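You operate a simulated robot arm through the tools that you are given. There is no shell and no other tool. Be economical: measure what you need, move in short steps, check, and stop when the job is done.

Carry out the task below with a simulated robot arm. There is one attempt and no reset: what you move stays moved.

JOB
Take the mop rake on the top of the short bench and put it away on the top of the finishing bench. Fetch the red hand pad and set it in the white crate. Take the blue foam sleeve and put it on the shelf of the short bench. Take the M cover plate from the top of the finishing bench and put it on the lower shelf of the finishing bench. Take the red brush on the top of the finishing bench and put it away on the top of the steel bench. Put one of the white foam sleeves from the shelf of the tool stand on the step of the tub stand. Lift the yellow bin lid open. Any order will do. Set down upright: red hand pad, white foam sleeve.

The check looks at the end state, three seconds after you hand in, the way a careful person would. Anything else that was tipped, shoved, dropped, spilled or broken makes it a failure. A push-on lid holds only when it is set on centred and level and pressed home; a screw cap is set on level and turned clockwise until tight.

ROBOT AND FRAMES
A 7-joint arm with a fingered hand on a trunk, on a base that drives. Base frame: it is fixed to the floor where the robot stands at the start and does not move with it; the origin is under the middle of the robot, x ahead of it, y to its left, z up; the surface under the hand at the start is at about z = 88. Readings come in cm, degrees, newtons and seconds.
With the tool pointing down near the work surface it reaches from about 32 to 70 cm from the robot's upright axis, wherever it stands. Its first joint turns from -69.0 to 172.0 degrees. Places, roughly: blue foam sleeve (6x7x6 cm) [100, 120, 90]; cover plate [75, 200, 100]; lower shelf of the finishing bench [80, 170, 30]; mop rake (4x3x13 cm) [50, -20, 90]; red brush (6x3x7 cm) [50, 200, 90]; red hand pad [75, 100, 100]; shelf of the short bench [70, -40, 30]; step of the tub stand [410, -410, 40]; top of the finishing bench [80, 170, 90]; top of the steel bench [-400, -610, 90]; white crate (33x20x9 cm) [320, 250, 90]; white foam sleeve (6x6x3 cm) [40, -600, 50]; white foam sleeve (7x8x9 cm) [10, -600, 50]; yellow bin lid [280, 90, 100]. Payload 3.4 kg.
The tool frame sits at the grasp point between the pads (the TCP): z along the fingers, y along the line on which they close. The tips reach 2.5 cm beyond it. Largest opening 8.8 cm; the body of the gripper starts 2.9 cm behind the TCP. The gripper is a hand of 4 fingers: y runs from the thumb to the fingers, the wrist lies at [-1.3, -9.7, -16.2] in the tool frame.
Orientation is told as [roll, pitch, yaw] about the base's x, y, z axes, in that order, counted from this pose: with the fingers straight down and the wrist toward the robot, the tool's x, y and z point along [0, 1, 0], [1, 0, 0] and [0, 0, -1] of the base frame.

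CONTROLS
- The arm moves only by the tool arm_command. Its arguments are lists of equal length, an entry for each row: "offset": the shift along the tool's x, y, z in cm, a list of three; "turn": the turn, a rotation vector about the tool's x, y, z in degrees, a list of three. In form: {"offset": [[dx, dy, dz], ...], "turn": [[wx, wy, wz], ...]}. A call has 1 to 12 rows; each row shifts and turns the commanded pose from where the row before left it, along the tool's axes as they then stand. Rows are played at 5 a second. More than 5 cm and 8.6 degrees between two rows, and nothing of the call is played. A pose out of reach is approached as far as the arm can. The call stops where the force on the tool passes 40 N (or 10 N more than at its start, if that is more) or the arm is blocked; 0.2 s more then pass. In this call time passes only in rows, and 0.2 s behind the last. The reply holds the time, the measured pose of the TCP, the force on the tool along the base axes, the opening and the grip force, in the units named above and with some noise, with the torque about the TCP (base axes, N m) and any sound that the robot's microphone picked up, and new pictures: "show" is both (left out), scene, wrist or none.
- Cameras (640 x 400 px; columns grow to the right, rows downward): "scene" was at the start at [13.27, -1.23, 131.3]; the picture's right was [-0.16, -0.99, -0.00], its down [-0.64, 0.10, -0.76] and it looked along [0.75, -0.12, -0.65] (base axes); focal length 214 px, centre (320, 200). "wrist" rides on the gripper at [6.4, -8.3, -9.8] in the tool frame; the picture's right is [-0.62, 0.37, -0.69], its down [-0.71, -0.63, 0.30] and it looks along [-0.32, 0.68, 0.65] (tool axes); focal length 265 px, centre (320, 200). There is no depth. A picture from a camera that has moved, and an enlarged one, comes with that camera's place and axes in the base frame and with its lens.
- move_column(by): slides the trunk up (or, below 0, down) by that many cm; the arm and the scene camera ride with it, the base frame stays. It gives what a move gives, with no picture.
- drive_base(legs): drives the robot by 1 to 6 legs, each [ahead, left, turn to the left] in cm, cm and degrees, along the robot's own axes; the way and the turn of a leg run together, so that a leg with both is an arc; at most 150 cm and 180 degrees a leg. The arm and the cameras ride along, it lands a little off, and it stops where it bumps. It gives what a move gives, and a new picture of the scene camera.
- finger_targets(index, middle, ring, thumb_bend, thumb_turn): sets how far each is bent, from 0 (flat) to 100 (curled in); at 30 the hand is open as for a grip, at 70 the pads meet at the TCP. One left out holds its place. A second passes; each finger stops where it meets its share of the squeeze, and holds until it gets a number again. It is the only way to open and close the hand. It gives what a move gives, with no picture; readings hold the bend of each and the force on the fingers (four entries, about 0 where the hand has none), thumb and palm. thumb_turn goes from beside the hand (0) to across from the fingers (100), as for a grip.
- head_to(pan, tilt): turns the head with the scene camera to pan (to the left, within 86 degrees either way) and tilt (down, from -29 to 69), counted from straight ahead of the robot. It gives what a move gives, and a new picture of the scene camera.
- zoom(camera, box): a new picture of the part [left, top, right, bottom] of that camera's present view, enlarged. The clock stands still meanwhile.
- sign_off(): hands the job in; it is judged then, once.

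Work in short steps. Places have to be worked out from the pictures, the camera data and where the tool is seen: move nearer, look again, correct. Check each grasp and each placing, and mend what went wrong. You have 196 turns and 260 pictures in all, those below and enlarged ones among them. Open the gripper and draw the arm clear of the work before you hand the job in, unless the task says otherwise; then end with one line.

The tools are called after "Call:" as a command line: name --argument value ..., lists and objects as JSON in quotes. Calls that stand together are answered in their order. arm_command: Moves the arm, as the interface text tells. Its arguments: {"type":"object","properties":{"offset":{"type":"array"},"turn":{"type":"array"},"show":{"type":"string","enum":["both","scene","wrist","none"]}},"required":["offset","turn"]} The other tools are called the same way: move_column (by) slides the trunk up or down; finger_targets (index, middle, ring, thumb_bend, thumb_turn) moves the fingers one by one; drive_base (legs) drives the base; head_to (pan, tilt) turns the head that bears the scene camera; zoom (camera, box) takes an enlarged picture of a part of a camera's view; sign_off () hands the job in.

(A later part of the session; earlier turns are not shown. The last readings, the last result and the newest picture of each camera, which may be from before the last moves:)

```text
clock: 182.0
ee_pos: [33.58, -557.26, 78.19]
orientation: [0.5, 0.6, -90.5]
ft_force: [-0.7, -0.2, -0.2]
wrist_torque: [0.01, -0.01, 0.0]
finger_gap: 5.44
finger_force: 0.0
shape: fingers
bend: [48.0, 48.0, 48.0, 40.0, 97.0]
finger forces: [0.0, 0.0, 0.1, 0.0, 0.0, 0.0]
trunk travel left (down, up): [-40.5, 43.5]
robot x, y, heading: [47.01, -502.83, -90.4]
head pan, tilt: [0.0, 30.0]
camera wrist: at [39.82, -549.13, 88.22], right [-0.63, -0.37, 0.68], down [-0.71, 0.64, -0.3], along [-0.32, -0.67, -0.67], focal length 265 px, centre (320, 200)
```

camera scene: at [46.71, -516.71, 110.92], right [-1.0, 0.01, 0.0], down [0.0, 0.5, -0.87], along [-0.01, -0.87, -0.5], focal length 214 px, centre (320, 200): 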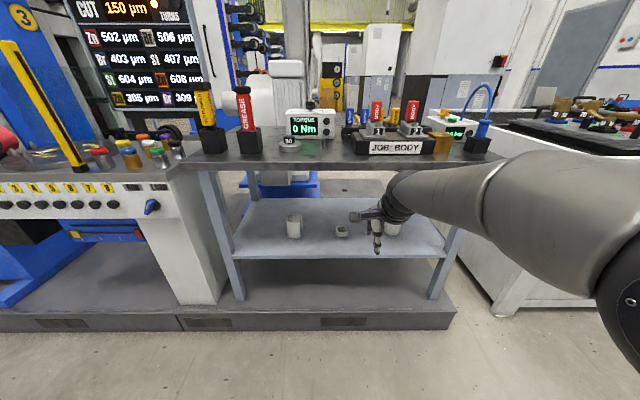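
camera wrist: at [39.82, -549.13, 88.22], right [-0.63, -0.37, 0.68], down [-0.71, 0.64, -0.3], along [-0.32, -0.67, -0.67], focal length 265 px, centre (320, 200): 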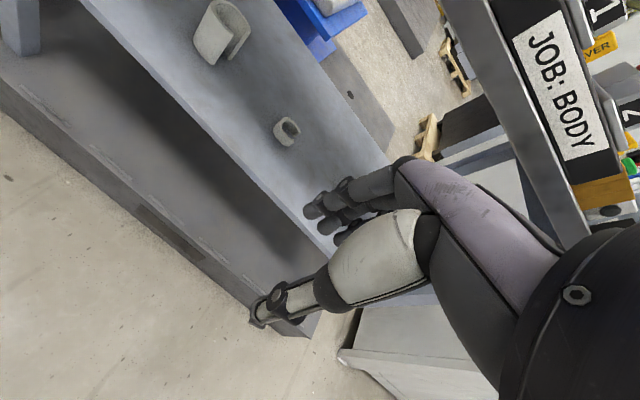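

I take the small middle sleeve at about (35.5,-597). I open the hand, lower the trunk so the hand enters under the top at z≈54, and drive in.

Call:
finger_targets --index 30 --middle 30 --ring 30 --thumb_bend 30

Call:
move_column --by -23

Call:
drive_base --legs '[[22, 0, 0]]'

Call:
arm_command --offset '[[0, 0, 0]]' --turn '[[0, 0, 0]]' --show "wrist"

```text
clock: 183.0
ee_pos: [33.39, -557.3, 78.21]
orientation: [0.5, 0.7, -90.4]
ft_force: [0.6, -0.8, 1.1]
wrist_torque: [0.0, -0.01, 0.0]
finger_gap: 8.43
finger_force: 0.1
shape: fingers
bend: [30.0, 30.0, 30.0, 30.0, 97.0]
finger forces: [0.0, 0.0, 0.0, 0.0, 0.1, 0.0]
trunk travel left (down, up): [-40.5, 43.5]
robot x, y, heading: [46.91, -502.62, -90.4]
head pan, tilt: [0.0, 30.0]
```

```text
clock: 185.4
ee_pos: [33.43, -557.21, 55.17]
orientation: [0.5, 0.8, -90.4]
ft_force: [0.3, 0.1, -0.2]
wrist_torque: [-0.01, 0.01, -0.01]
finger_gap: 8.44
finger_force: 0.0
shape: fingers
bend: [30.0, 30.0, 30.0, 30.0, 97.0]
finger forces: [0.0, 0.0, 0.0, 0.1, 0.0, 0.1]
trunk travel left (down, up): [-17.5, 66.5]
robot x, y, heading: [46.74, -502.84, -90.3]
head pan, tilt: [0.0, 30.0]
```

```text
clock: 187.1
ee_pos: [33.25, -579.16, 55.18]
orientation: [0.6, 0.7, -90.5]
ft_force: [-0.4, -0.1, -0.3]
wrist_torque: [0.0, 0.01, -0.01]
finger_gap: 8.45
finger_force: 0.0
shape: fingers
bend: [30.0, 30.0, 30.0, 30.0, 97.0]
finger forces: [0.1, 0.0, 0.1, 0.0, 0.0, 0.0]
trunk travel left (down, up): [-17.5, 66.5]
robot x, y, heading: [46.85, -524.82, -90.7]
head pan, tilt: [0.0, 30.0]
camera scene: at [46.55, -538.69, 87.92], right [-1.0, 0.01, 0.0], down [0.0, 0.5, -0.87], along [-0.01, -0.87, -0.5], focal length 214 px, centre (320, 200)
```

scene: 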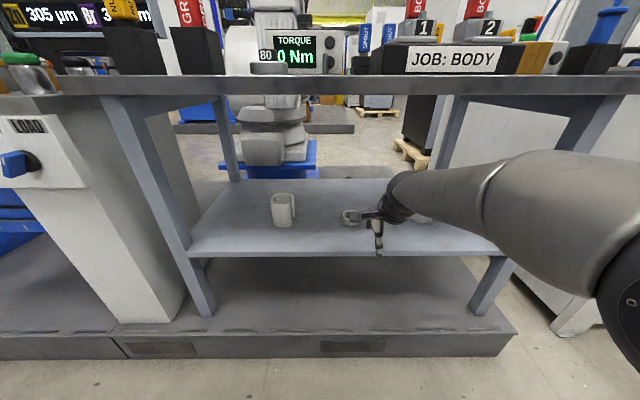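

```text
clock: 187.5
ee_pos: [33.23, -579.32, 55.17]
orientation: [0.5, 0.7, -90.5]
ft_force: [-0.3, -0.1, 0.3]
wrist_torque: [0.01, 0.04, 0.0]
finger_gap: 8.46
finger_force: 0.1
shape: fingers
bend: [30.0, 30.0, 30.0, 30.0, 97.0]
finger forces: [0.0, 0.0, 0.0, 0.0, 0.0, 0.0]
trunk travel left (down, up): [-17.5, 66.5]
robot x, y, heading: [46.75, -524.97, -90.3]
head pan, tilt: [0.0, 30.0]
camera wrist: at [39.59, -571.1, 65.23], right [-0.63, -0.37, 0.68], down [-0.71, 0.64, -0.3], along [-0.32, -0.67, -0.67], focal length 265 px, centre (320, 200)
```

wrist: 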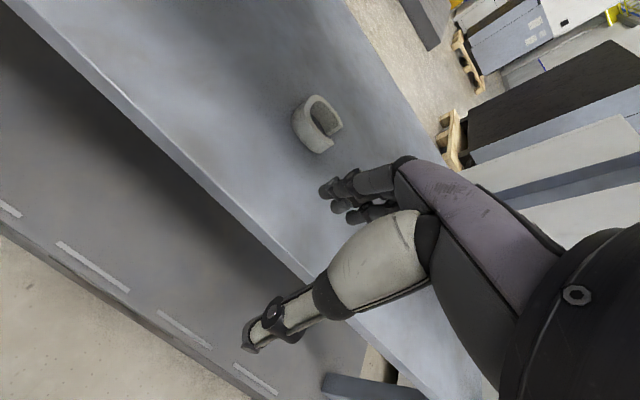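

The sleeve is centred near (36,-598.7), shelf z≈44.8. I drive 10 cm more and extend the arm over it.

Call:
drive_base --legs '[[10, 0, 0]]'

Call:
arm_command --offset '[[1.4, 3, 0], [1.3, 3, 0], [0, 3, 0]]' --turn '[[0, 0, 0], [0, 0, 0], [0, 0, 0]]' --show "both"

```text
clock: 188.6
ee_pos: [33.08, -589.27, 55.1]
orientation: [0.5, 0.6, -90.5]
ft_force: [-0.1, 0.2, -0.1]
wrist_torque: [-0.04, -0.01, 0.0]
finger_gap: 8.46
finger_force: 0.1
shape: fingers
bend: [30.0, 30.0, 30.0, 30.0, 97.0]
finger forces: [0.0, 0.1, 0.0, 0.1, 0.1, 0.0]
trunk travel left (down, up): [-17.5, 66.5]
robot x, y, heading: [46.27, -534.86, -90.4]
head pan, tilt: [0.0, 30.0]
camera scene: at [46.47, -548.85, 87.92], right [-1.0, 0.01, 0.0], down [0.0, 0.5, -0.87], along [-0.01, -0.87, -0.5], focal length 214 px, centre (320, 200)
```

scene: 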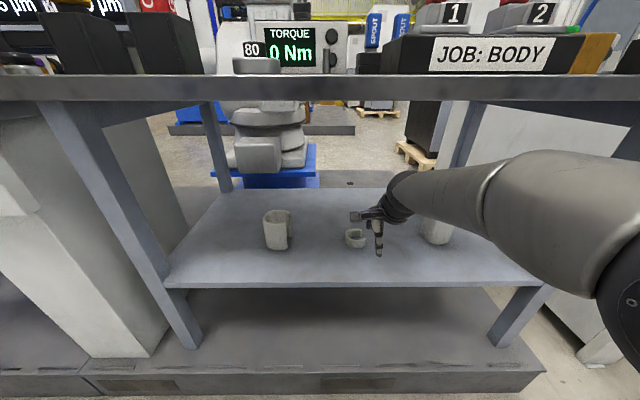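

```text
clock: 189.4
ee_pos: [35.75, -598.4, 55.2]
orientation: [0.5, 0.8, -90.5]
ft_force: [-0.4, -0.1, -0.8]
wrist_torque: [0.02, -0.02, -0.04]
finger_gap: 8.44
finger_force: 0.1
shape: fingers
bend: [30.0, 30.0, 30.0, 30.0, 97.0]
finger forces: [0.0, 0.0, 0.1, 0.0, 0.0, 0.0]
trunk travel left (down, up): [-17.5, 66.5]
robot x, y, heading: [46.84, -534.67, -90.4]
head pan, tilt: [0.0, 30.0]
camera scene: at [46.47, -548.85, 87.92], right [-1.0, 0.01, 0.0], down [0.0, 0.5, -0.87], along [-0.01, -0.87, -0.5], focal length 214 px, centre (320, 200)
camera wrist: at [42.19, -590.36, 65.16], right [-0.63, -0.37, 0.68], down [-0.71, 0.64, -0.3], along [-0.32, -0.67, -0.67], focal length 265 px, centre (320, 200)
```

scene: 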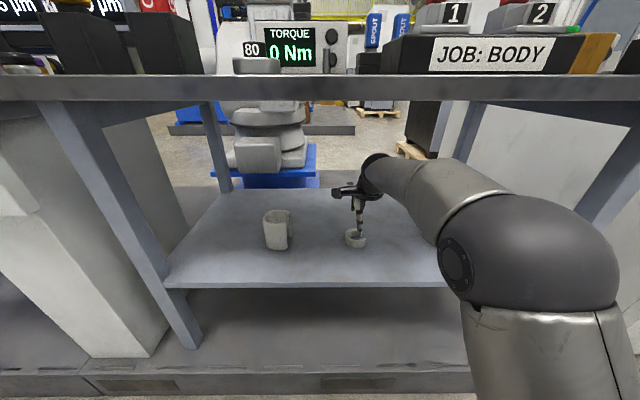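
wrist: 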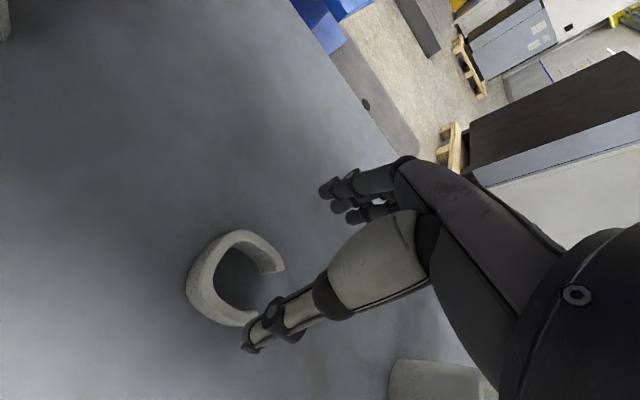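

The sleeve's centre is about (36.4,-597.1). I correct back 1.3 cm and go down a little, then check.

Call:
arm_command --offset '[[0.8, -1.3, 0], [0, 0, 2]]' --turn '[[0, 0, 0], [0, 0, 0]]' --show "wrist"

Call:
zoom --camera "scene" --box '[290, 170, 430, 260]'

```text
clock: 190.0
ee_pos: [36.55, -597.01, 53.13]
orientation: [0.5, 0.7, -90.5]
ft_force: [-1.0, 0.4, 0.3]
wrist_torque: [0.01, 0.02, -0.01]
finger_gap: 8.46
finger_force: 0.0
shape: fingers
bend: [30.0, 30.0, 30.0, 30.0, 97.0]
finger forces: [0.0, 0.0, 0.0, 0.0, 0.0, 0.1]
trunk travel left (down, up): [-17.5, 66.5]
robot x, y, heading: [46.68, -534.79, -90.4]
head pan, tilt: [0.0, 30.0]
camera wrist: at [43.0, -588.95, 63.19], right [-0.63, -0.37, 0.68], down [-0.71, 0.64, -0.3], along [-0.32, -0.67, -0.67], focal length 265 px, centre (320, 200)
```

wrist: 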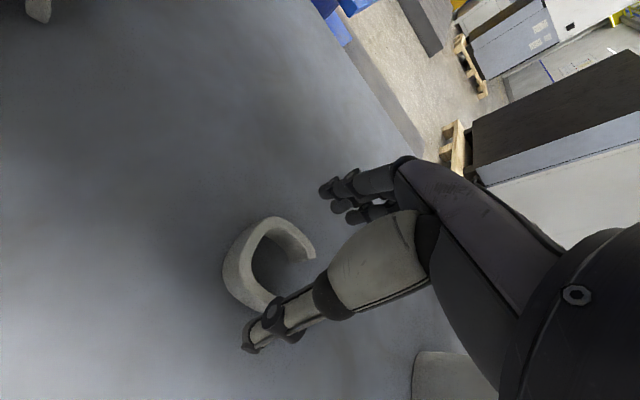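

```text
4.44 times, centred on (360, 215) of scene
camera zoom: at [46.47, -548.84, 87.92], right [-1.0, 0.01, 0.0], down [0.0, 0.5, -0.87], along [-0.01, -0.87, -0.5], focal length 953 px, centre (142, 133)
```

zoom: 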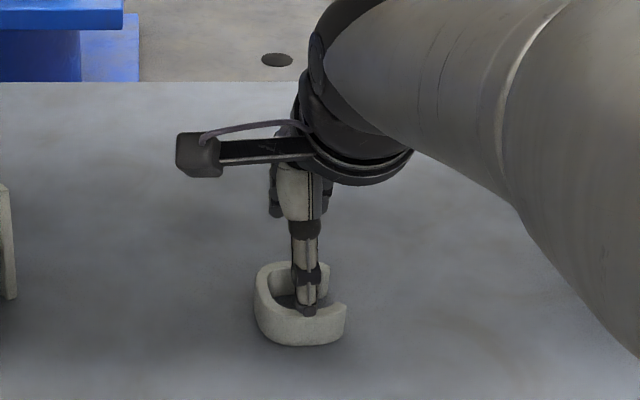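

Thumb (y≈-591.7) and fingers (≈-603) are outside the sleeve (‑594…‑600). I descend to just above the shelf.

Call:
arm_command --offset '[[0, 0, 2], [0, 0, 2], [0, 0, 1.0]]' --turn '[[0, 0, 0], [0, 0, 0], [0, 0, 0]]' --show "wrist"

Call:
zoom --camera "scene" --box '[290, 170, 430, 260]'

```text
clock: 190.8
ee_pos: [36.5, -597.08, 48.48]
orientation: [0.5, 0.3, -90.5]
ft_force: [-0.5, 2.6, 12.3]
wrist_torque: [-0.54, 0.14, -0.06]
finger_gap: 8.43
finger_force: 5.6
shape: fingers
bend: [30.0, 30.0, 30.0, 30.0, 97.0]
finger forces: [0.0, 11.8, 0.1, 0.0, 0.0, 0.0]
trunk travel left (down, up): [-17.5, 66.5]
robot x, y, heading: [46.63, -534.79, -90.7]
head pan, tilt: [0.0, 30.0]
camera wrist: at [43.05, -588.86, 58.44], right [-0.63, -0.37, 0.69], down [-0.71, 0.64, -0.31], along [-0.32, -0.68, -0.66], focal length 265 px, centre (320, 200)
```

wrist: 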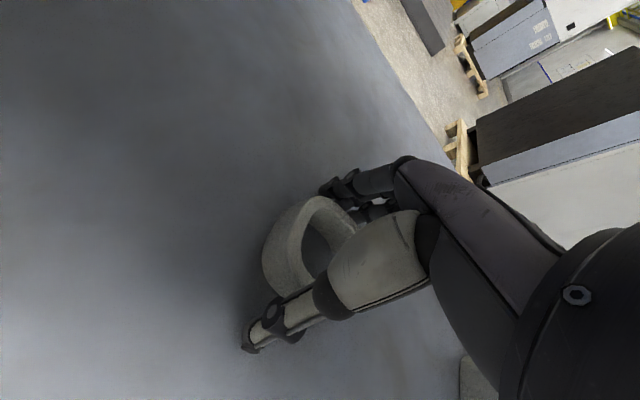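

```text
4.44 times, centred on (360, 215) of scene
camera zoom: at [46.49, -548.69, 87.98], right [-1.0, 0.01, 0.0], down [0.0, 0.5, -0.87], along [-0.01, -0.87, -0.5], focal length 953 px, centre (142, 133)
```

zoom: 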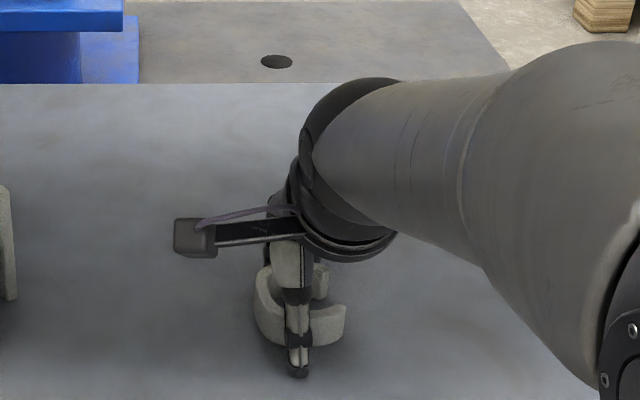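

A fingertip touches the shelf. I lift 0.4 cm and close.

Call:
arm_command --offset '[[0, 0, -0.5]]' --turn '[[0, 0, 0]]' --show "none"

Call:
finger_targets --index 60 --middle 60 --ring 60 --thumb_bend 60

Call:
arm_command --offset '[[0, 0, 0]]' --turn '[[0, 0, 0]]' --show "wrist"

```text
clock: 191.2
ee_pos: [36.58, -596.9, 48.61]
orientation: [0.6, 0.7, -90.5]
ft_force: [0.9, 0.3, 3.7]
wrist_torque: [-0.17, 0.01, 0.03]
finger_gap: 8.43
finger_force: 1.2
shape: fingers
bend: [30.0, 30.0, 30.0, 30.0, 97.0]
finger forces: [0.1, 3.0, 0.0, 0.0, 0.0, 0.0]
trunk travel left (down, up): [-17.5, 66.5]
robot x, y, heading: [46.95, -535.12, -90.4]
head pan, tilt: [0.0, 30.0]
```

```text
clock: 192.2
ee_pos: [36.67, -596.97, 48.89]
orientation: [0.5, 0.4, -90.5]
ft_force: [0.5, -5.3, 18.3]
wrist_torque: [-0.71, 0.18, 0.05]
finger_gap: 4.99
finger_force: 23.4
shape: fingers
bend: [49.0, 48.0, 52.0, 47.0, 95.0]
finger forces: [6.9, 20.4, 5.3, 0.0, 15.3, 0.1]
trunk travel left (down, up): [-17.5, 66.5]
robot x, y, heading: [47.16, -534.99, -90.3]
head pan, tilt: [0.0, 30.0]
```

```text
clock: 192.6
ee_pos: [36.67, -596.85, 48.88]
orientation: [0.5, 0.4, -90.5]
ft_force: [-0.2, -6.2, 20.8]
wrist_torque: [-0.82, 0.19, 0.08]
finger_gap: 4.96
finger_force: 24.9
shape: fingers
bend: [49.0, 48.0, 52.0, 47.0, 95.0]
finger forces: [7.0, 21.5, 5.4, 0.1, 15.2, 0.1]
trunk travel left (down, up): [-17.5, 66.5]
robot x, y, heading: [46.3, -534.86, -90.2]
head pan, tilt: [0.0, 30.0]
camera wrist: at [43.03, -588.81, 58.92], right [-0.63, -0.37, 0.69], down [-0.71, 0.64, -0.31], along [-0.32, -0.68, -0.66], focal length 265 px, centre (320, 200)
```

wrist: 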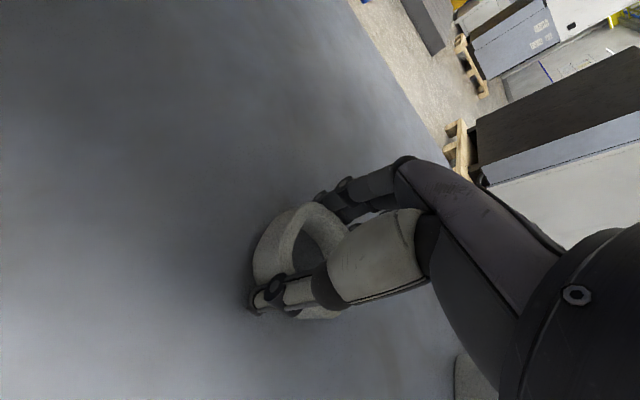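

Gripped (gap 5 cm). Lifting slowly.

Call:
arm_command --offset '[[0, 0, -0.5], [0, 0, -1], [0, 0, -2], [0, 0, -2]]' --turn '[[0, 0, 0], [0, 0, 0], [0, 0, 0], [0, 0, 0]]' --show "wrist"

Call:
zoom --camera "scene" --box '[290, 150, 430, 240]'

```text
clock: 193.6
ee_pos: [36.53, -597.02, 54.1]
orientation: [0.6, 0.7, -90.5]
ft_force: [0.3, 0.2, 0.3]
wrist_torque: [-0.03, -0.01, -0.01]
finger_gap: 4.98
finger_force: 16.5
shape: fingers
bend: [50.0, 51.0, 53.0, 47.0, 95.0]
finger forces: [6.0, 5.4, 4.8, 0.0, 16.8, 0.0]
trunk travel left (down, up): [-17.5, 66.5]
robot x, y, heading: [46.47, -534.71, -90.4]
head pan, tilt: [0.0, 30.0]
camera wrist: at [42.94, -588.92, 64.11], right [-0.63, -0.37, 0.68], down [-0.71, 0.64, -0.3], along [-0.32, -0.67, -0.67], focal length 265 px, centre (320, 200)
```

wrist: 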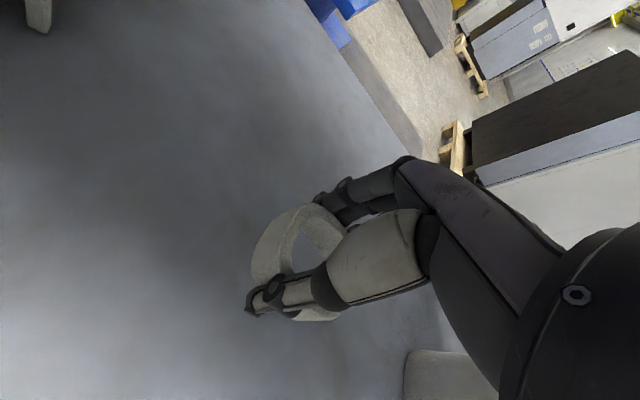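

```text
4.44 times, centred on (360, 195) of scene
camera zoom: at [46.47, -548.85, 87.91], right [-1.0, 0.01, 0.0], down [0.0, 0.5, -0.87], along [-0.01, -0.87, -0.5], focal length 953 px, centre (142, 222)
```

zoom: 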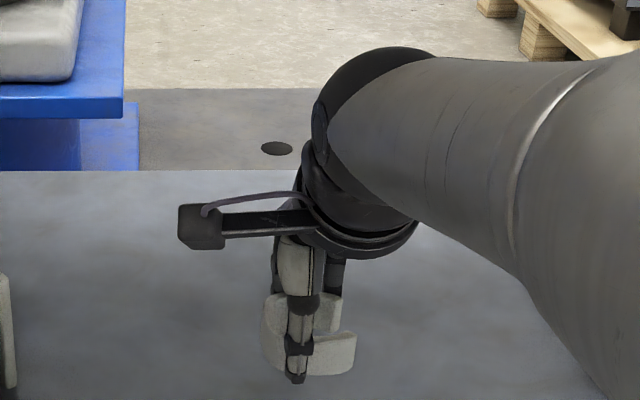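

Held. I back out of the stand, raise the trunk, turn to face +x and look toward the tub stand at (410,-410).

Call:
drive_base --legs '[[-48, 0, 0]]'

Call:
move_column --by 50

Call:
drive_base --legs '[[0, 0, 90]]'

Call:
head_to --pan 10 --tilt 12

```text
clock: 196.5
ee_pos: [36.97, -549.57, 54.1]
orientation: [0.4, 0.6, -90.3]
ft_force: [-0.6, 0.3, 0.4]
wrist_torque: [-0.02, 0.01, -0.03]
finger_gap: 4.98
finger_force: 16.4
shape: fingers
bend: [50.0, 51.0, 53.0, 47.0, 95.0]
finger forces: [6.0, 5.5, 4.8, 0.0, 16.8, 0.0]
trunk travel left (down, up): [-17.5, 66.5]
robot x, y, heading: [46.78, -486.9, -90.8]
head pan, tilt: [0.0, 30.0]
camera scene: at [46.81, -501.32, 87.92], right [-1.0, 0.01, 0.0], down [0.0, 0.5, -0.87], along [-0.01, -0.87, -0.5], focal length 214 px, centre (320, 200)
```

scene: 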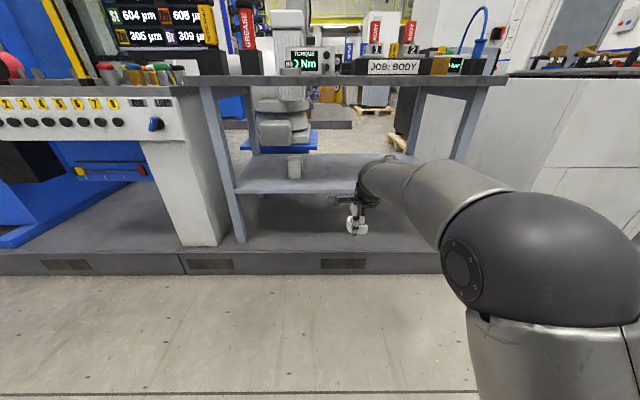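

```text
refused: 50 is not a number from -40 to 40
```

```text
clock: 200.7
ee_pos: [108.87, -497.73, 54.13]
orientation: [0.6, 0.7, -0.6]
ft_force: [-0.4, 0.7, -0.2]
wrist_torque: [-0.02, -0.01, 0.01]
finger_gap: 4.91
finger_force: 15.4
shape: fingers
bend: [50.0, 51.0, 54.0, 47.0, 95.0]
finger forces: [5.8, 5.2, 4.5, 0.1, 16.0, 0.0]
trunk travel left (down, up): [-17.5, 66.5]
robot x, y, heading: [47.01, -487.3, -0.4]
head pan, tilt: [0.0, 30.0]
camera scene: at [60.96, -487.44, 87.92], right [-0.01, -1.0, 0.0], down [-0.5, 0.01, -0.87], along [0.87, -0.01, -0.5], focal length 214 px, centre (320, 200)
```

scene: 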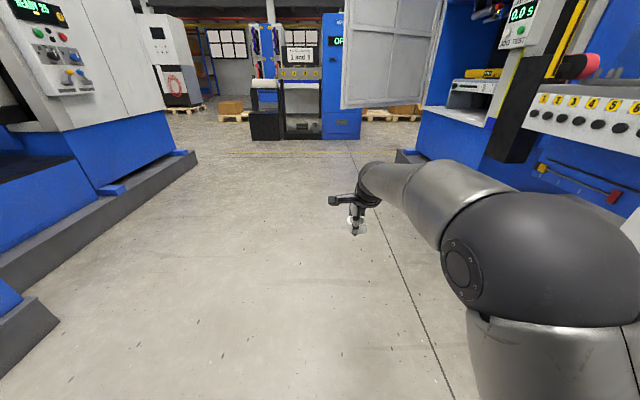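

```text
clock: 201.5
ee_pos: [108.93, -497.89, 54.15]
orientation: [0.4, 0.6, -0.6]
ft_force: [-0.2, -0.2, -0.4]
wrist_torque: [-0.01, -0.01, -0.01]
finger_gap: 4.9
finger_force: 16.1
shape: fingers
bend: [50.0, 51.0, 54.0, 47.0, 95.0]
finger forces: [5.8, 5.2, 4.6, 0.0, 15.9, 0.0]
trunk travel left (down, up): [-17.5, 66.5]
robot x, y, heading: [47.01, -487.35, -0.9]
head pan, tilt: [10.0, 12.0]
camera scene: at [61.12, -485.83, 90.82], right [0.16, -0.99, 0.0], down [-0.21, -0.03, -0.98], along [0.97, 0.16, -0.21], focal length 214 px, centre (320, 200)
```

scene: 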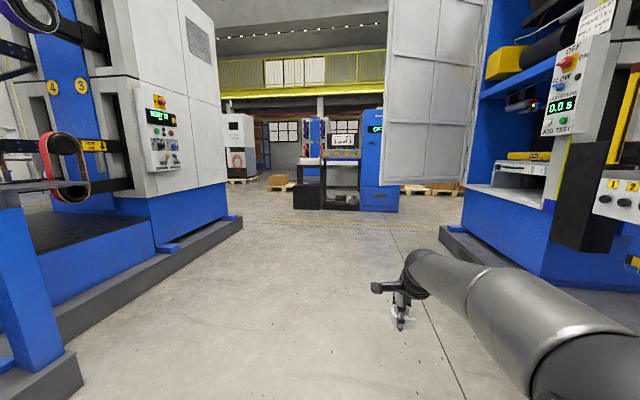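

The tub stand is straight ahead (blue column with a black step). I raise the trunk and drive nearer.

Call:
move_column --by 35

Call:
drive_base --legs '[[150, 20, 0], [50, 0, 0]]'

Call:
head_to --pan 20 --tilt 25

```text
clock: 204.9
ee_pos: [109.09, -497.73, 89.0]
orientation: [0.6, 0.8, -0.8]
ft_force: [0.6, 0.2, -0.3]
wrist_torque: [0.02, 0.02, -0.01]
finger_gap: 4.92
finger_force: 15.7
shape: fingers
bend: [50.0, 51.0, 54.0, 47.0, 95.0]
finger forces: [5.7, 5.1, 4.6, 0.0, 15.9, 0.0]
trunk travel left (down, up): [-52.5, 31.5]
robot x, y, heading: [46.65, -487.42, -0.7]
head pan, tilt: [10.0, 12.0]
```

```text
refused: leg 1 is longer than a leg can be; nothing moved
```

```text
clock: 205.7
ee_pos: [109.06, -497.79, 89.1]
orientation: [0.4, 0.7, -0.6]
ft_force: [-0.3, 0.6, 0.2]
wrist_torque: [0.0, -0.01, 0.0]
finger_gap: 4.92
finger_force: 16.0
shape: fingers
bend: [50.0, 51.0, 54.0, 47.0, 95.0]
finger forces: [5.9, 5.2, 4.7, 0.0, 16.0, 0.0]
trunk travel left (down, up): [-52.5, 31.5]
robot x, y, heading: [46.7, -487.65, -0.6]
head pan, tilt: [20.0, 25.0]
camera scene: at [60.62, -484.29, 123.72], right [0.33, -0.94, 0.0], down [-0.4, -0.14, -0.91], along [0.86, 0.3, -0.42], focal length 214 px, centre (320, 200)
```

scene: 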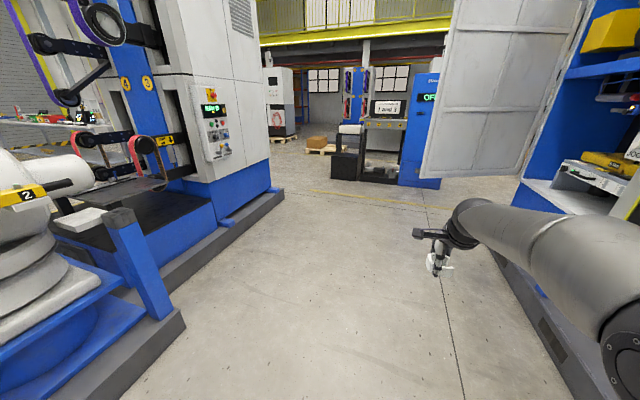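

Call:
drive_base --legs '[[130, 20, 0], [70, 0, 0]]'

Call:
zoom --camera "scene" --box '[240, 100, 480, 250]'

```text
clock: 215.7
ee_pos: [309.53, -479.03, 89.14]
orientation: [0.5, 0.8, -0.4]
ft_force: [0.7, -0.3, -0.9]
wrist_torque: [0.0, -0.03, -0.02]
finger_gap: 4.92
finger_force: 15.9
shape: fingers
bend: [50.0, 51.0, 54.0, 47.0, 95.0]
finger forces: [5.9, 5.2, 4.6, 0.0, 15.9, 0.1]
trunk travel left (down, up): [-52.5, 31.5]
robot x, y, heading: [247.42, -469.04, -0.5]
head pan, tilt: [20.0, 25.0]
camera scene: at [261.12, -465.89, 123.71], right [0.34, -0.94, 0.0], down [-0.4, -0.14, -0.91], along [0.85, 0.3, -0.42], focal length 214 px, centre (320, 200)
```

scene: 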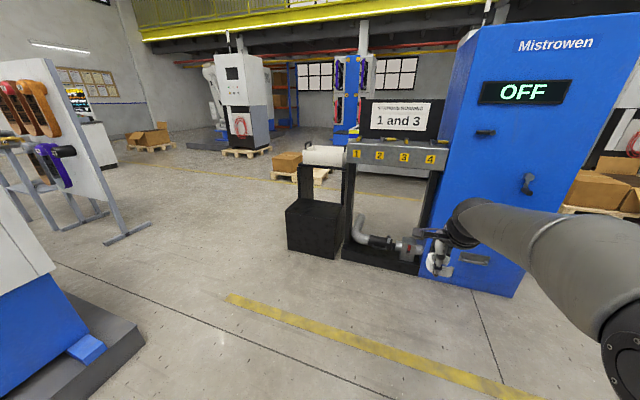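

```text
2.67 times, centred on (360, 175) of scene
camera zoom: at [261.12, -465.89, 123.71], right [0.34, -0.94, 0.0], down [-0.4, -0.14, -0.91], along [0.85, 0.3, -0.42], focal length 572 px, centre (213, 267)
```

zoom: 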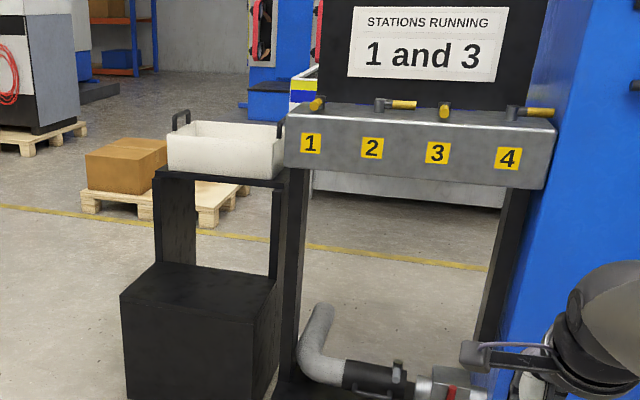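

The step spans x 399–427, y -429…-385 at z≈40, tub behind it. I drive so the sleeve comes above the middle of the step.

Call:
drive_base --legs '[[60, 0, 0.5], [0, 71, 0], [38, 0, 0]]'

Call:
head_to --pan 0 --tilt 45

```text
clock: 224.6
ee_pos: [407.31, -407.19, 89.13]
orientation: [0.5, 0.8, 0.3]
ft_force: [-0.7, 0.9, -0.6]
wrist_torque: [0.0, 0.02, 0.01]
finger_gap: 4.91
finger_force: 15.5
shape: fingers
bend: [50.0, 51.0, 54.0, 47.0, 95.0]
finger forces: [5.9, 5.2, 4.8, 0.0, 15.8, 0.0]
trunk travel left (down, up): [-52.5, 31.5]
robot x, y, heading: [344.92, -397.93, 0.2]
head pan, tilt: [20.0, 25.0]
camera scene: at [358.68, -394.49, 123.71], right [0.35, -0.94, 0.0], down [-0.4, -0.15, -0.91], along [0.85, 0.32, -0.42], focal length 214 px, centre (320, 200)
```

scene: 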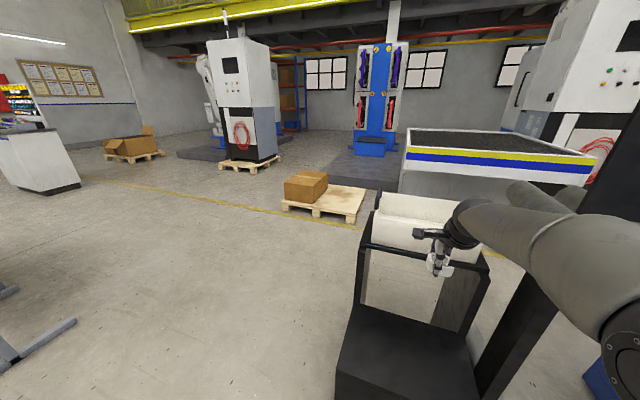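

```text
clock: 225.4
ee_pos: [407.15, -407.15, 89.18]
orientation: [0.5, 0.7, 0.4]
ft_force: [-0.1, 0.0, -0.3]
wrist_torque: [0.01, 0.02, 0.0]
finger_gap: 4.92
finger_force: 15.6
shape: fingers
bend: [50.0, 51.0, 54.0, 47.0, 95.0]
finger forces: [5.8, 5.2, 4.7, 0.0, 15.9, 0.0]
trunk travel left (down, up): [-52.5, 31.5]
robot x, y, heading: [345.47, -397.84, 0.3]
head pan, tilt: [0.0, 45.0]
camera scene: at [358.12, -397.63, 120.66], right [0.01, -1.0, 0.0], down [-0.71, -0.01, -0.71], along [0.71, 0.01, -0.71], focal length 214 px, centre (320, 200)
```

scene: 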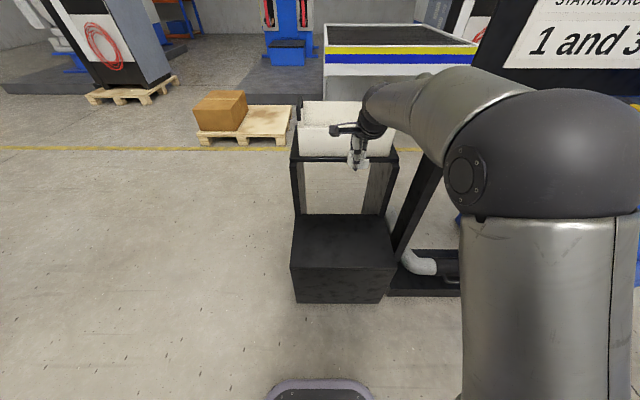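

I move 4 cm further and lower the trunk by 38 cm toward the step.

Call:
arm_command --offset '[[0.5, 3.5, 0]]' --turn '[[0, 0, 0]]' --show "none"

Call:
move_column --by -37

Call:
arm_command --offset '[[0, 0, 2]]' --turn '[[0, 0, 0]]' --show "both"

```text
clock: 225.8
ee_pos: [411.02, -406.7, 88.94]
orientation: [0.5, 0.7, 0.3]
ft_force: [-0.5, -0.1, -0.8]
wrist_torque: [0.01, 0.0, -0.01]
finger_gap: 4.92
finger_force: 15.6
shape: fingers
bend: [50.0, 51.0, 54.0, 47.0, 95.0]
finger forces: [5.9, 5.1, 4.7, 0.0, 15.9, 0.0]
trunk travel left (down, up): [-52.5, 31.5]
robot x, y, heading: [345.14, -397.93, 0.5]
head pan, tilt: [0.0, 45.0]
```

```text
clock: 229.4
ee_pos: [410.82, -406.54, 52.09]
orientation: [0.5, 0.7, 0.3]
ft_force: [0.4, 0.3, 0.0]
wrist_torque: [-0.01, 0.01, 0.0]
finger_gap: 4.89
finger_force: 15.6
shape: fingers
bend: [50.0, 51.0, 54.0, 47.0, 95.0]
finger forces: [5.9, 5.0, 4.6, 0.1, 15.8, 0.0]
trunk travel left (down, up): [-15.5, 68.5]
robot x, y, heading: [344.99, -398.16, 0.1]
head pan, tilt: [0.0, 45.0]
```

```text
clock: 229.8
ee_pos: [410.68, -406.64, 50.16]
orientation: [0.5, 0.7, 0.2]
ft_force: [0.3, -0.5, -0.1]
wrist_torque: [-0.01, -0.01, 0.01]
finger_gap: 4.9
finger_force: 15.6
shape: fingers
bend: [50.0, 51.0, 54.0, 47.0, 95.0]
finger forces: [5.9, 5.1, 4.7, 0.0, 15.8, 0.0]
trunk travel left (down, up): [-15.5, 68.5]
robot x, y, heading: [344.96, -398.09, 0.1]
head pan, tilt: [0.0, 45.0]
camera scene: at [358.1, -397.64, 83.66], right [0.01, -1.0, 0.0], down [-0.71, 0.0, -0.71], along [0.71, 0.0, -0.71], focal length 214 px, centre (320, 200)
camera wrist: at [402.48, -400.39, 60.11], right [0.38, -0.62, 0.68], down [-0.63, -0.71, -0.3], along [0.68, -0.32, -0.67], focal length 265 px, centre (320, 200)
```

scene: 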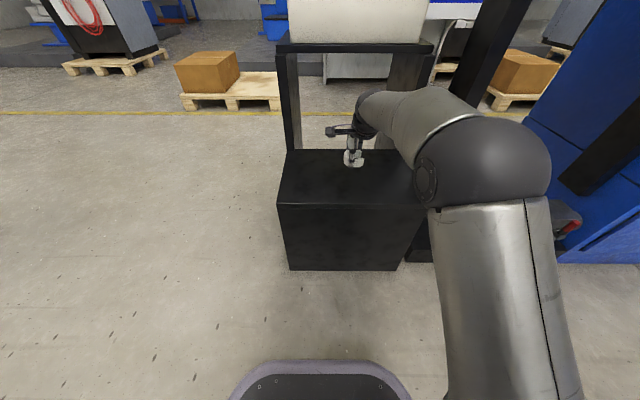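
wrist: 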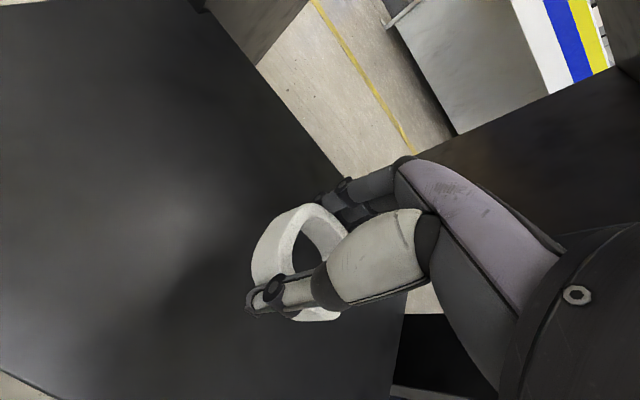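

Above the step, clear. I descend in small steps.

Call:
arm_command --offset '[[0, 0, 1.5], [0, 0, 1.5], [0, 0, 1], [0, 0, 0.5]]' --turn '[[0, 0, 0], [0, 0, 0], [0, 0, 0], [0, 0, 0]]' --show "wrist"

```text
clock: 230.8
ee_pos: [410.63, -406.59, 45.49]
orientation: [0.5, 0.7, 0.3]
ft_force: [0.8, -0.4, -0.3]
wrist_torque: [-0.05, 0.02, 0.0]
finger_gap: 4.95
finger_force: 15.6
shape: fingers
bend: [50.0, 51.0, 54.0, 47.0, 95.0]
finger forces: [5.9, 5.1, 4.8, 0.1, 15.7, 0.0]
trunk travel left (down, up): [-15.5, 68.5]
robot x, y, heading: [344.96, -398.11, 0.5]
head pan, tilt: [0.0, 45.0]
camera wrist: at [402.42, -400.36, 55.59], right [0.38, -0.62, 0.68], down [-0.63, -0.71, -0.3], along [0.68, -0.32, -0.67], focal length 265 px, centre (320, 200)
```

wrist: 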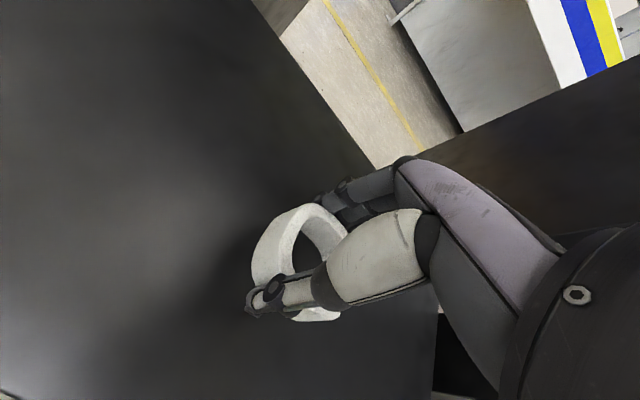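

Call:
arm_command --offset '[[0, 0, 0.4], [0, 0, 0.4], [0, 0, 0.4], [0, 0, 0.4], [0, 0, 0.4], [0, 0, 0.3]]' --turn '[[0, 0, 0], [0, 0, 0], [0, 0, 0], [0, 0, 0], [0, 0, 0], [0, 0, 0]]' --show "wrist"

```text
clock: 232.2
ee_pos: [410.62, -406.5, 43.3]
orientation: [0.4, 0.7, 0.3]
ft_force: [-0.7, 0.3, -0.3]
wrist_torque: [0.01, -0.02, 0.01]
finger_gap: 4.91
finger_force: 16.3
shape: fingers
bend: [50.0, 51.0, 54.0, 47.0, 95.0]
finger forces: [5.9, 5.2, 4.7, 0.0, 15.7, 0.1]
trunk travel left (down, up): [-15.5, 68.5]
robot x, y, heading: [345.38, -398.02, 0.3]
head pan, tilt: [0.0, 45.0]
camera wrist: at [402.43, -400.33, 53.3], right [0.38, -0.62, 0.68], down [-0.63, -0.71, -0.3], along [0.68, -0.32, -0.67], focal length 265 px, centre (320, 200)
```

wrist: 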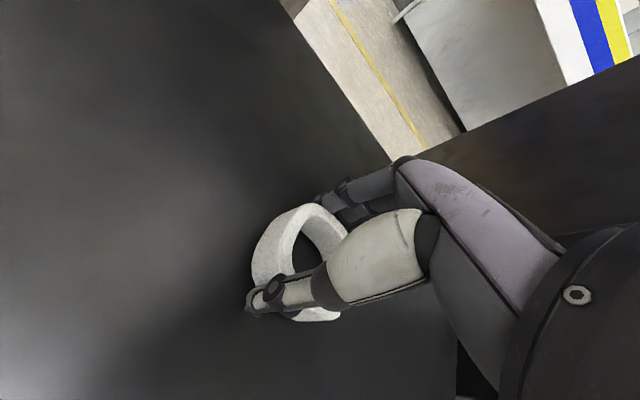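

Call:
arm_command --offset '[[0, 0, 0.4], [0, 0, 0.4], [0, 0, 0.4], [0, 0, 0.4], [0, 0, 0.4], [0, 0, 0.4]]' --turn '[[0, 0, 0], [0, 0, 0], [0, 0, 0], [0, 0, 0], [0, 0, 0], [0, 0, 0]]' --show "scene"

```text
clock: 233.3
ee_pos: [410.97, -406.6, 42.82]
orientation: [0.6, -1.1, 0.2]
ft_force: [-2.4, 0.0, 18.0]
wrist_torque: [-0.19, -0.44, -0.02]
finger_gap: 4.92
finger_force: 25.8
shape: fingers
bend: [52.0, 51.0, 55.0, 47.0, 94.0]
finger forces: [5.6, 23.1, 5.0, 0.0, 18.1, 0.0]
trunk travel left (down, up): [-15.5, 68.5]
robot x, y, heading: [345.1, -397.96, 0.5]
head pan, tilt: [0.0, 45.0]
stopped in row 5: the force on the tool passed its limit at 42 N (the readings are from after the stop); the commanded pose is now the measured one
camera scene: at [357.85, -397.61, 83.68], right [0.01, -1.0, 0.0], down [-0.7, 0.0, -0.71], along [0.71, 0.0, -0.7], focal length 214 px, centre (320, 200)
```

scene: 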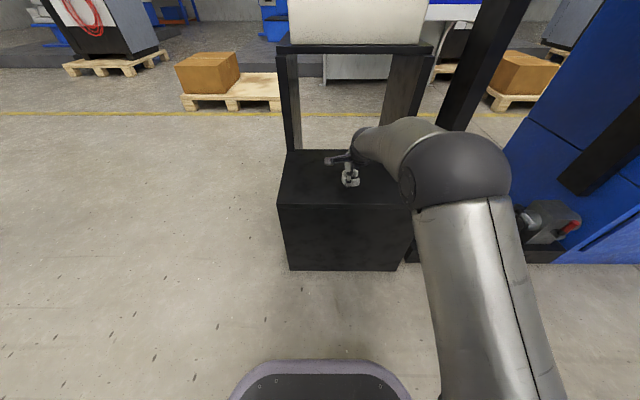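

Contact as on the shelf at the grasp. I ease 0.2 cm and open.

Call:
arm_command --offset '[[0, 0, -0.2]]' --turn '[[1.6, 0, 0]]' --show "none"

Call:
finger_targets --index 30 --middle 30 --ring 30 --thumb_bend 30

Call:
arm_command --offset '[[0, 0, -0.3], [0, 0, -2], [0, 0, -3], [0, 0, -3]]' --turn '[[0, 0, 0], [0, 0, 0], [0, 0, 0], [0, 0, 0]]' --show "wrist"

```text
clock: 233.7
ee_pos: [410.93, -406.46, 42.88]
orientation: [0.5, 0.7, 0.3]
ft_force: [2.9, 0.6, 22.4]
wrist_torque: [-0.2, -0.69, 0.02]
finger_gap: 4.91
finger_force: 26.4
shape: fingers
bend: [51.0, 50.0, 54.0, 47.0, 94.0]
finger forces: [6.6, 25.0, 5.4, 0.0, 15.9, 0.0]
trunk travel left (down, up): [-15.5, 68.5]
robot x, y, heading: [345.24, -398.18, 0.1]
head pan, tilt: [0.0, 45.0]
```

```text
clock: 234.7
ee_pos: [410.96, -406.47, 42.49]
orientation: [0.4, 1.3, 0.3]
ft_force: [-3.1, 0.4, 9.0]
wrist_torque: [-0.06, -0.31, 0.02]
finger_gap: 8.41
finger_force: 4.7
shape: fingers
bend: [30.0, 33.0, 30.0, 30.0, 97.0]
finger forces: [0.0, 9.2, 0.1, 0.0, 0.0, 0.0]
trunk travel left (down, up): [-15.5, 68.5]
robot x, y, heading: [344.98, -397.76, 0.2]
head pan, tilt: [0.0, 45.0]
```

```text
clock: 235.7
ee_pos: [410.96, -406.7, 50.69]
orientation: [0.5, 1.3, 0.2]
ft_force: [0.6, -0.2, 0.3]
wrist_torque: [-0.01, 0.02, -0.04]
finger_gap: 8.46
finger_force: 0.0
shape: fingers
bend: [30.0, 30.0, 30.0, 30.0, 97.0]
finger forces: [0.0, 0.1, 0.0, 0.2, 0.0, 0.0]
trunk travel left (down, up): [-15.5, 68.5]
robot x, y, heading: [344.96, -397.8, 0.6]
head pan, tilt: [0.0, 45.0]
camera wrist: at [402.94, -400.46, 60.79], right [0.39, -0.62, 0.68], down [-0.63, -0.71, -0.3], along [0.67, -0.31, -0.67], focal length 265 px, centre (320, 200)
```

wrist: 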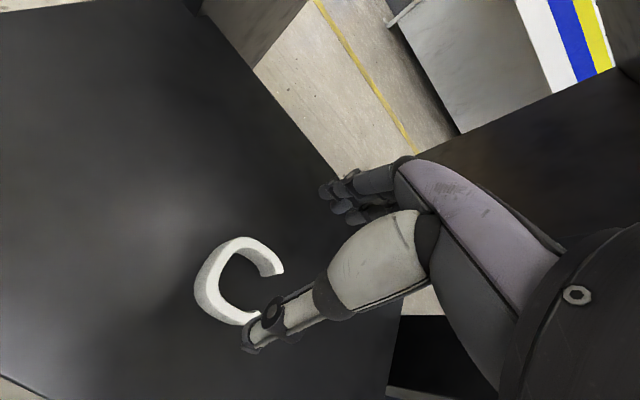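

The sleeve sits flat on the step. I raise the trunk, back off, turn left to face +y and look for the way to the aisle behind the finishing bench.

Call:
move_column --by 40

Call:
drive_base --legs '[[-10, 0, 0], [0, 0, 90]]'

Call:
head_to --pan 10 --tilt 18

```text
clock: 239.6
ee_pos: [411.08, -406.64, 90.66]
orientation: [0.6, 1.3, 0.3]
ft_force: [-0.1, -0.1, 0.7]
wrist_torque: [0.03, -0.03, 0.0]
finger_gap: 8.45
finger_force: 0.1
shape: fingers
bend: [30.0, 30.0, 30.0, 30.0, 97.0]
finger forces: [0.0, 0.0, 0.0, 0.0, 0.0, 0.0]
trunk travel left (down, up): [-55.5, 28.5]
robot x, y, heading: [345.37, -397.96, 0.5]
head pan, tilt: [0.0, 45.0]
```

```text
clock: 244.5
ee_pos: [343.98, -331.88, 90.77]
orientation: [0.6, 1.3, 90.0]
ft_force: [-0.8, 0.2, 0.3]
wrist_torque: [0.02, 0.03, 0.0]
finger_gap: 8.44
finger_force: 0.2
shape: fingers
bend: [30.0, 30.0, 30.0, 30.0, 97.0]
finger forces: [0.1, 0.1, 0.0, 0.0, 0.1, 0.0]
trunk travel left (down, up): [-55.5, 28.5]
robot x, y, heading: [334.66, -397.68, 90.1]
head pan, tilt: [0.0, 45.0]
camera scene: at [334.91, -384.65, 123.66], right [1.0, 0.0, 0.0], down [0.0, -0.71, -0.71], along [0.0, 0.71, -0.71], focal length 214 px, centre (320, 200)
```

scene: 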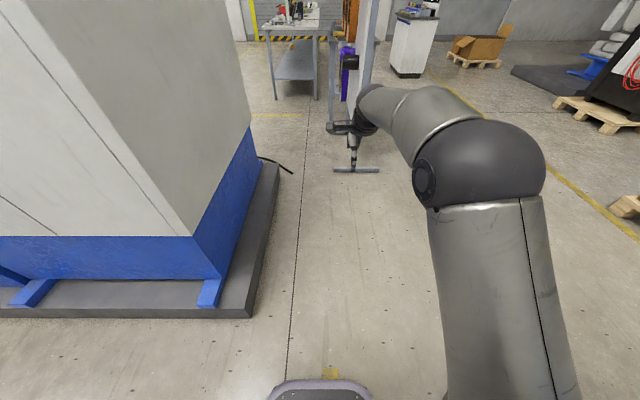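

```text
clock: 245.4
ee_pos: [344.02, -331.88, 90.75]
orientation: [0.6, 1.4, 90.1]
ft_force: [-0.2, -0.1, 0.8]
wrist_torque: [0.02, -0.01, -0.02]
finger_gap: 8.42
finger_force: 0.0
shape: fingers
bend: [30.0, 30.0, 30.0, 30.0, 97.0]
finger forces: [0.0, 0.0, 0.0, 0.0, 0.0, 0.0]
trunk travel left (down, up): [-55.5, 28.5]
robot x, y, heading: [335.12, -397.66, 90.0]
head pan, tilt: [10.0, 18.0]
camera scene: at [333.29, -383.59, 127.84], right [0.98, 0.18, 0.0], down [0.05, -0.31, -0.95], along [-0.17, 0.94, -0.31], focal length 214 px, centre (320, 200)
```

scene: 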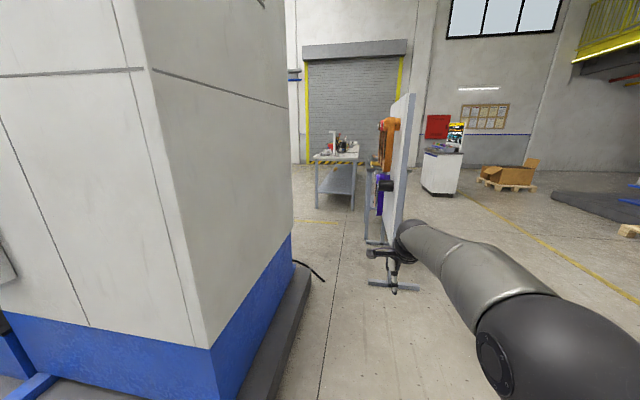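

The gap between the machine and the belt board is only about 47 cm — too tight. I look to the right for a way round the board.

Call:
head_to --pan -30 --tilt 18

Call:
zoom --camera "scene" --box '[0, 80, 320, 280]'

```text
clock: 246.5
ee_pos: [344.14, -331.92, 90.55]
orientation: [0.6, 1.4, 90.1]
ft_force: [0.0, 0.1, 0.1]
wrist_torque: [-0.03, 0.01, 0.03]
finger_gap: 8.45
finger_force: 0.0
shape: fingers
bend: [30.0, 30.0, 30.0, 30.0, 97.0]
finger forces: [0.0, 0.0, 0.0, 0.1, 0.1, 0.0]
trunk travel left (down, up): [-55.5, 28.5]
robot x, y, heading: [335.01, -397.85, 90.1]
head pan, tilt: [-30.0, 18.0]
camera scene: at [339.57, -384.68, 127.85], right [0.87, -0.5, 0.0], down [-0.15, -0.27, -0.95], along [0.47, 0.82, -0.31], focal length 214 px, centre (320, 200)
```

scene: 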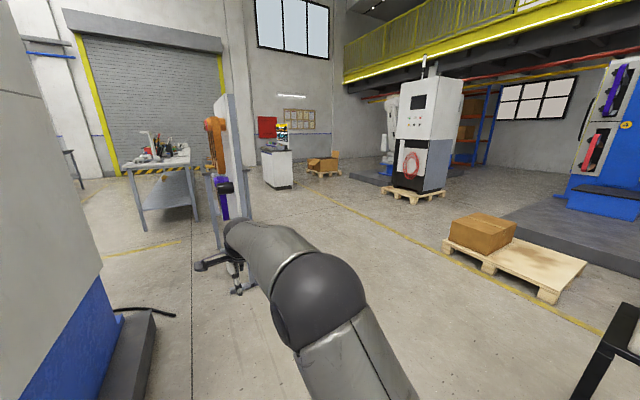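

```text
2.00 times, centred on (160, 180) of scene
camera zoom: at [339.57, -384.68, 127.85], right [0.87, -0.5, 0.0], down [-0.15, -0.27, -0.95], along [0.47, 0.82, -0.31], focal length 429 px, centre (640, 240)
```

zoom: 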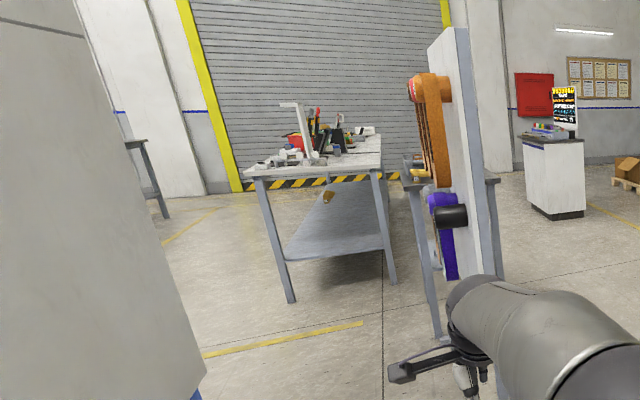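

The way round is on the east side (x≈430), then along the back bench and round its north end. I go stepwise.

Call:
drive_base --legs '[[58, 0, 0], [0, -97, 0], [130, 0, 0]]'

Call:
head_to --pan 8 --tilt 25

```text
clock: 260.6
ee_pos: [441.49, -142.87, 90.67]
orientation: [0.6, 1.4, 89.9]
ft_force: [-0.2, -0.1, -0.6]
wrist_torque: [-0.01, 0.01, 0.03]
finger_gap: 8.46
finger_force: 0.1
shape: fingers
bend: [30.0, 30.0, 30.0, 30.0, 97.0]
finger forces: [0.0, 0.1, 0.0, 0.0, 0.2, 0.0]
trunk travel left (down, up): [-55.5, 28.5]
robot x, y, heading: [432.2, -208.94, 90.0]
head pan, tilt: [-30.0, 18.0]
camera scene: at [436.76, -195.64, 127.85], right [0.87, -0.5, 0.0], down [-0.15, -0.27, -0.95], along [0.48, 0.82, -0.31], focal length 214 px, centre (320, 200)
```

scene: 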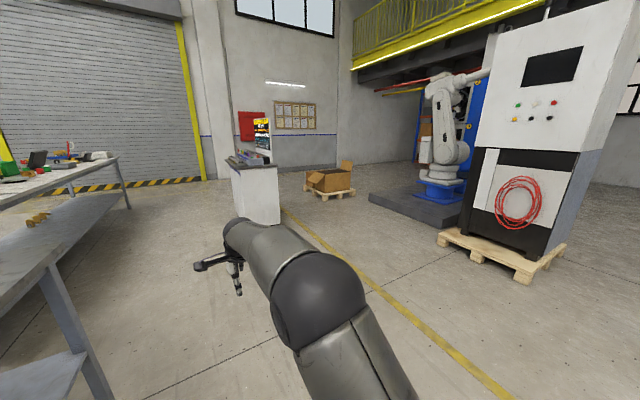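

```text
clock: 261.7
ee_pos: [441.41, -142.95, 90.68]
orientation: [0.5, 1.2, 90.0]
ft_force: [-0.9, 0.2, 0.1]
wrist_torque: [0.02, 0.01, -0.01]
finger_gap: 8.45
finger_force: 0.0
shape: fingers
bend: [30.0, 30.0, 30.0, 30.0, 97.0]
finger forces: [0.0, 0.1, 0.0, 0.1, 0.1, 0.1]
trunk travel left (down, up): [-55.5, 28.5]
robot x, y, heading: [432.3, -209.02, 89.7]
head pan, tilt: [8.0, 25.0]
camera scene: at [430.82, -194.61, 126.72], right [0.99, 0.14, 0.0], down [0.06, -0.42, -0.91], along [-0.12, 0.9, -0.42], focal length 214 px, centre (320, 200)
```

scene: 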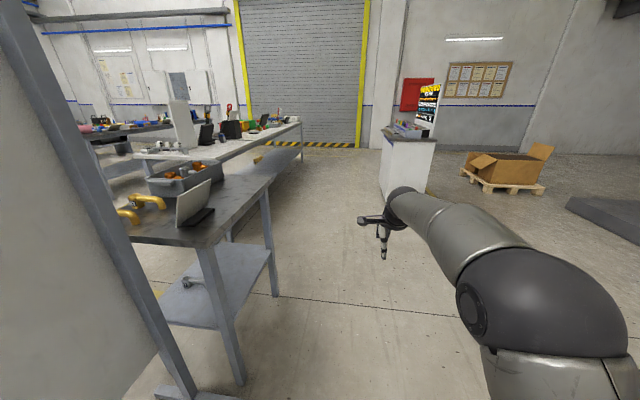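

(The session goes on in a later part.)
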